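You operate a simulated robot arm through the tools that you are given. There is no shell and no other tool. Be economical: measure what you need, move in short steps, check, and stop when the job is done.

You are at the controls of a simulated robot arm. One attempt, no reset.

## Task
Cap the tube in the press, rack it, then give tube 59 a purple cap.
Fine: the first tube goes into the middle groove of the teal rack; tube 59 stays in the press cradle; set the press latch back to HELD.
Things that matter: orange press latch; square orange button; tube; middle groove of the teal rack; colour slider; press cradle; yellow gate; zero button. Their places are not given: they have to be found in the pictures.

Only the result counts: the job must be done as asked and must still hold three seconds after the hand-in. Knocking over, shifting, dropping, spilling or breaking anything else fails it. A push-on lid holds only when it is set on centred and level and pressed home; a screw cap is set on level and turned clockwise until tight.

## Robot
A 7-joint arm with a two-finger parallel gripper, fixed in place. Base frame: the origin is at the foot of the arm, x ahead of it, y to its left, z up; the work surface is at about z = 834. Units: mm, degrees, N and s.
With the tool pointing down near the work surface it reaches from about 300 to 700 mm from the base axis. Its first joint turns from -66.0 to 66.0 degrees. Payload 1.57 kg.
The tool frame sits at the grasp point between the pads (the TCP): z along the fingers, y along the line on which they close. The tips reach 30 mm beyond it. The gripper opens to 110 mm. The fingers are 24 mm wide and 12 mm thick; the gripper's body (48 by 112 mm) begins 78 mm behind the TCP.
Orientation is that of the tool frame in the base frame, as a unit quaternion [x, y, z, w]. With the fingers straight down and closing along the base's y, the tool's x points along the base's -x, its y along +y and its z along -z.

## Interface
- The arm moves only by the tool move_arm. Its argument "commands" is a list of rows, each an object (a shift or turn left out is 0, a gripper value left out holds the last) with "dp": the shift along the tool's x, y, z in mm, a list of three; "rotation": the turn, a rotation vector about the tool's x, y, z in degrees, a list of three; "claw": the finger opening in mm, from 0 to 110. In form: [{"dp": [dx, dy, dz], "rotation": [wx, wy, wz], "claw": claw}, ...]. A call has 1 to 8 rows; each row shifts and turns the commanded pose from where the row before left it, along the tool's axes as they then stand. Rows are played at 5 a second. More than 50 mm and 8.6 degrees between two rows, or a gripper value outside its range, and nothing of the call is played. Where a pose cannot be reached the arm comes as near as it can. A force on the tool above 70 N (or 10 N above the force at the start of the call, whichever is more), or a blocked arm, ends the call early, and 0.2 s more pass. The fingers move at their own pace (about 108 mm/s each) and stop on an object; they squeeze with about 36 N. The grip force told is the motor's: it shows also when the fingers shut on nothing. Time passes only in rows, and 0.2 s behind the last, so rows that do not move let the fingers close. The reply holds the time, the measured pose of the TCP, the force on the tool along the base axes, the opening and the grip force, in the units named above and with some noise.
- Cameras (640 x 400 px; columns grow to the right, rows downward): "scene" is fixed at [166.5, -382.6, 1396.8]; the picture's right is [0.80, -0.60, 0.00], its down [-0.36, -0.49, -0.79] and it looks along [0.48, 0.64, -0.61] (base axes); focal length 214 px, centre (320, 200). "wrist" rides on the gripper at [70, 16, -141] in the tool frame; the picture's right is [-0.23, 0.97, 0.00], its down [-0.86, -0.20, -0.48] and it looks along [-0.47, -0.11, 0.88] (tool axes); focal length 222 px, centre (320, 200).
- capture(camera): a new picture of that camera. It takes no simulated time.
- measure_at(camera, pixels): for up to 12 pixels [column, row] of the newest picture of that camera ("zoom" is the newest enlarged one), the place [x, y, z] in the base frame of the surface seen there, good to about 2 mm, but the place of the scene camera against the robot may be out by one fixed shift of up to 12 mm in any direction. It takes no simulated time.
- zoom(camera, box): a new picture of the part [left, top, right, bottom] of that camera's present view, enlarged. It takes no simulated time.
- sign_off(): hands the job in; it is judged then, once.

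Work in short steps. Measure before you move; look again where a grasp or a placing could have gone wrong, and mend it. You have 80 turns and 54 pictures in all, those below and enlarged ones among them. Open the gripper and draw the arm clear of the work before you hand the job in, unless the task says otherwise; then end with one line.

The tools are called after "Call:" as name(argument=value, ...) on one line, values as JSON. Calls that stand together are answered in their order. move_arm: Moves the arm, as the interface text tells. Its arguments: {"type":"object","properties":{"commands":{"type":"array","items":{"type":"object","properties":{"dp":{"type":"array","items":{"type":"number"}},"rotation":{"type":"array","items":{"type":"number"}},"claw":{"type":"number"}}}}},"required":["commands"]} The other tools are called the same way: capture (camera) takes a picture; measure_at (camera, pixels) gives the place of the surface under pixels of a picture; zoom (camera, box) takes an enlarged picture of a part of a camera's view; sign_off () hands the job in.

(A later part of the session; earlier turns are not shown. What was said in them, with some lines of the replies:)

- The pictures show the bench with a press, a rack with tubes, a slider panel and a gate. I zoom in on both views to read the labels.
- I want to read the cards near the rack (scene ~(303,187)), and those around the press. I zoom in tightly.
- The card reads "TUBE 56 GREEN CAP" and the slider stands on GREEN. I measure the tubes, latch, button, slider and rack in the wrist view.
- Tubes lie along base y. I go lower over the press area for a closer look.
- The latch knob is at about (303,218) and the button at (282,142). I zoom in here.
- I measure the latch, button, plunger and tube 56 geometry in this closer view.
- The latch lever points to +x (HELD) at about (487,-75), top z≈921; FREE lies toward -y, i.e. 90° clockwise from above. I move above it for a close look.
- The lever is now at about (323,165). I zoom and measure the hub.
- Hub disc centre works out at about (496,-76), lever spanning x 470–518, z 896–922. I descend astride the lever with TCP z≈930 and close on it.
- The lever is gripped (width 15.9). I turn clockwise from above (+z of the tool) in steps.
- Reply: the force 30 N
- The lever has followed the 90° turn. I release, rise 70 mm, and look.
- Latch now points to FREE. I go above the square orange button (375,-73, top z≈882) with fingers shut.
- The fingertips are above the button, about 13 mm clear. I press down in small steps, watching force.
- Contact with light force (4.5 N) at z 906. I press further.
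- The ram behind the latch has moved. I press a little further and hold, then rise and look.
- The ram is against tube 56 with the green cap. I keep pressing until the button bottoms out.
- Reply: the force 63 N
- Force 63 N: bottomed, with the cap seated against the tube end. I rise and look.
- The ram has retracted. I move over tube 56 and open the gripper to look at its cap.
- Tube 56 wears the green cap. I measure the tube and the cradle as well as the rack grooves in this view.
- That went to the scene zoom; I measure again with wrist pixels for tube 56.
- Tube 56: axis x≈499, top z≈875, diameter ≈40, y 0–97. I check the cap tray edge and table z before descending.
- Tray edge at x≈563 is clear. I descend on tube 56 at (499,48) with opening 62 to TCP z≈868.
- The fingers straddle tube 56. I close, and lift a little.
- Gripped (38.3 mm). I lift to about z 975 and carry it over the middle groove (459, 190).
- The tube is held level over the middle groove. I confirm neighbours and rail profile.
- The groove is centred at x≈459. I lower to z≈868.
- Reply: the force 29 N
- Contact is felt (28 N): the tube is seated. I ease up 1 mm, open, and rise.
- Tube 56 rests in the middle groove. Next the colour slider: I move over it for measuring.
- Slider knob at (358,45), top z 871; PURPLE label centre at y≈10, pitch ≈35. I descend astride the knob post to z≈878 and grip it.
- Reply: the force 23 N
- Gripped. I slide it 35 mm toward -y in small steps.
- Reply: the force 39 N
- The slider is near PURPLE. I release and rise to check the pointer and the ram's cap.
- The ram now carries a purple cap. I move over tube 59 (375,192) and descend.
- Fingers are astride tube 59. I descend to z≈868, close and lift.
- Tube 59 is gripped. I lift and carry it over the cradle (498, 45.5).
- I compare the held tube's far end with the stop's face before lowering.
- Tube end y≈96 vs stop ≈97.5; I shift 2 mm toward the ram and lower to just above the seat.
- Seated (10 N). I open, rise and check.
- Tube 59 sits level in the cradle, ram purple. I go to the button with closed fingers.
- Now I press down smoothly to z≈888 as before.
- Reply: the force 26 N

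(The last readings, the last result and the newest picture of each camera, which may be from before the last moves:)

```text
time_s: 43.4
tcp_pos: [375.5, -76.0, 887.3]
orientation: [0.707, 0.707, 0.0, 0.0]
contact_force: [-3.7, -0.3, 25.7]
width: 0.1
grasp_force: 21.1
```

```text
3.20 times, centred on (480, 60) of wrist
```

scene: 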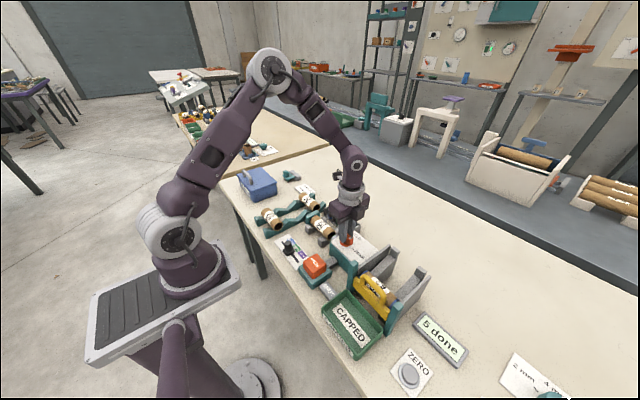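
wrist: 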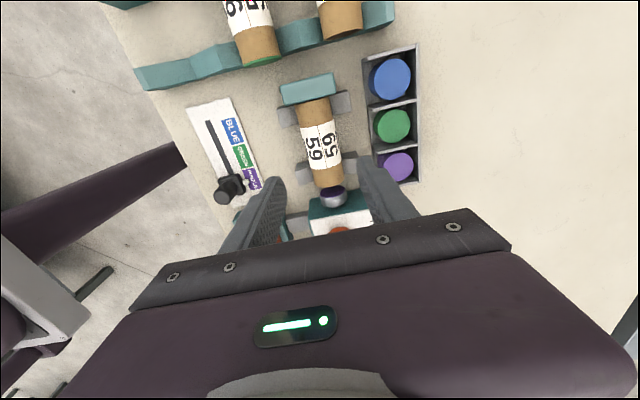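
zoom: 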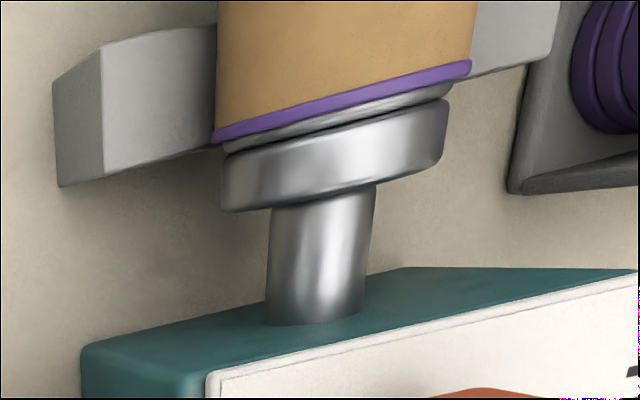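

The cap is on, force 26 N; I press 1–2 mm more to bottom as with the first (≈60 N), then rise.

Call:
move_arm(commands=[{"dp": [0, 0, 1]}, {"dp": [0, 0, 0.7]}, {"dp": [0, 0, 0]}, {"dp": [0, 0, 0]}])

Call:
move_arm(commands=[{"dp": [0, 0, -15]}, {"dp": [0, 0, -30]}, {"dp": [0, 0, -40]}, {"dp": [0, 0, -35]}, {"dp": [0, 0, 0]}])

Call:
zoom(camera="scene", box=[270, 190, 390, 270])

```text
time_s: 44.0
tcp_pos: [376.7, -74.2, 888.3]
orientation: [0.707, 0.707, 0.002, 0.001]
contact_force: [-7.9, 0.5, 29.3]
width: 0.0
grasp_force: 20.9
stopped in row 2: the force on the tool passed its limit (the readings are from after the stop); the commanded pose is now the measured one
```

```text
time_s: 45.2
tcp_pos: [375.7, -75.3, 1007.0]
orientation: [0.708, 0.707, 0.001, 0.001]
contact_force: [0.2, -0.8, 0.7]
width: 0.0
grasp_force: 21.7
```

```text
5.00 times, centred on (330, 230) of scene
```

zoom: 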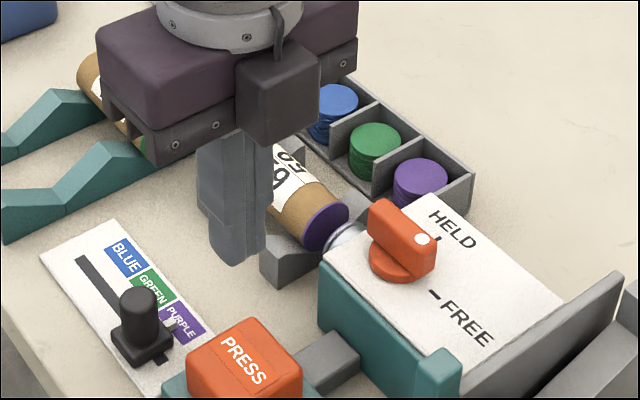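

Tube 59 has the purple cap and the ram has withdrawn. Now the latch: I go over it (497,-75.5), open to 50, descend to z≈931 and grip.

Call:
move_arm(commands=[{"dp": [0, 40, 0], "claw": 50}, {"dp": [0, 40, 0]}, {"dp": [0, 41, 0]}, {"dp": [0, 0, 40]}, {"dp": [0, 0, 35]}, {"dp": [0, 0, 0], "claw": 5}, {"claw": 5}, {"claw": 5}])

```text
time_s: 47.0
tcp_pos: [497.6, -75.7, 933.3]
orientation: [0.707, 0.707, 0.0, -0.002]
contact_force: [-16.1, -1.6, -3.2]
width: 16.0
grasp_force: 31.3
```

Gripped (16 mm). I turn it back counter-clockwise.

Call:
move_arm(commands=[{"rotation": [0, 0, -8]}, {"rotation": [0, 0, -8]}, {"rotation": [0, 0, -8]}, {"rotation": [0, 0, -8]}, {"rotation": [0, 0, -8]}, {"rotation": [0, 0, -8]}])

Call:
move_arm(commands=[{"rotation": [0, 0, -8]}, {"rotation": [0, 0, -8]}, {"rotation": [0, 0, -8]}, {"rotation": [0, 0, -8]}, {"rotation": [0, 0, -8]}, {"rotation": [0, 0, -2]}, {"dp": [0, 0, 0]}])

```text
time_s: 48.4
tcp_pos: [498.0, -75.5, 932.9]
orientation: [0.357, 0.934, 0.0, -0.001]
contact_force: [-19.3, -1.8, -3.8]
width: 15.8
grasp_force: 31.9
```

```text
time_s: 50.0
tcp_pos: [498.1, -76.1, 933.3]
orientation: [-0.001, 1.0, 0.0, 0.0]
contact_force: [-20.8, -1.3, -2.6]
width: 16.0
grasp_force: 31.7
```

I release, rise clear and back off, then check everything.

Call:
move_arm(commands=[{"claw": 50}, {"claw": 50}, {"dp": [0, 0, -40]}, {"dp": [0, 0, -45]}, {"dp": [20, 0, -45]}, {"dp": [40, 0, -45]}, {"dp": [40, 0, -45]}, {"dp": [0, 0, 0]}])

Call:
capture(camera="wrist")

Call:
zoom(camera="scene", box=[240, 170, 480, 330])

```text
refused: row 6 steps farther than a row can; nothing moved
```

```text
13 pictures are left
```

wrist: 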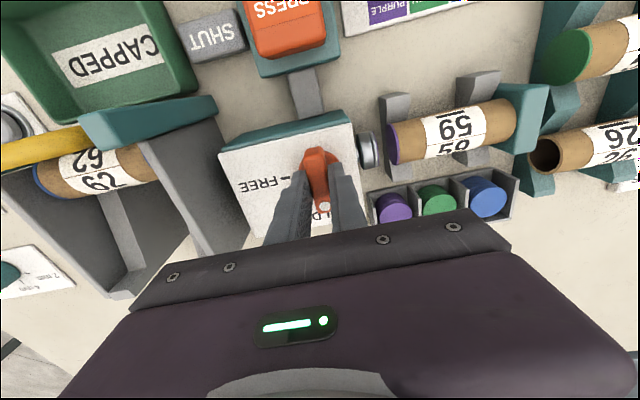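

```text
2.50 times, centred on (360, 250) of scene
```

zoom: 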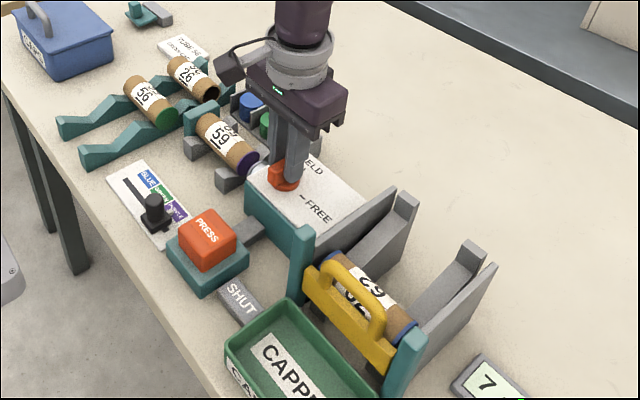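

The call was refused for one long row; the lever points to HELD. I release and rise with shorter rows.

Call:
move_arm(commands=[{"claw": 50}, {"claw": 50}, {"dp": [0, 0, -40]}, {"dp": [0, 0, -45]}, {"dp": [20, 0, -40]}, {"dp": [30, 0, -35]}, {"dp": [30, 0, -35]}, {"dp": [0, 0, 0]}])

Call:
capture(camera="wrist")

Call:
zoom(camera="scene", box=[240, 170, 400, 280])

```text
time_s: 51.8
tcp_pos: [417.5, -77.8, 1126.8]
orientation: [0.0, 1.0, 0.0, 0.001]
contact_force: [0.0, 0.0, -0.2]
width: 50.3
grasp_force: 0.1
```

```text
11 pictures are left
```

wrist: 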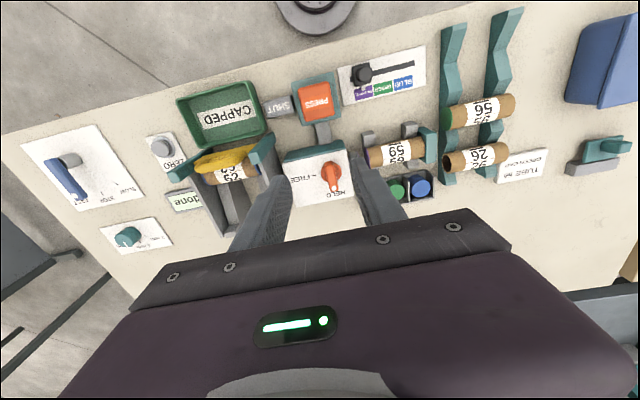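

```text
3.64 times, centred on (320, 225) of scene
```

zoom: 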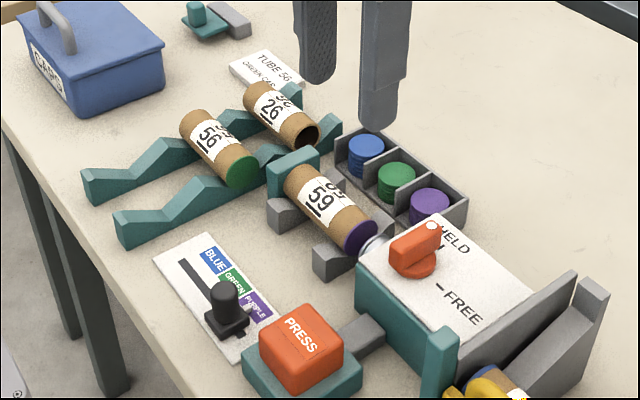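

Tube 56 (green cap) lies in the middle groove, tube 59 (purple cap) in the cradle, the latch points to HELD, and the arm is clear. I hand in.

Call:
sign_off()

```text
The job is handed in.
```

The job is handed in: tube 56 has a green cap and sits in the middle groove of the teal rack, tube 59 has a purple cap and stays in the press cradle, and the press latch is back at HELD.
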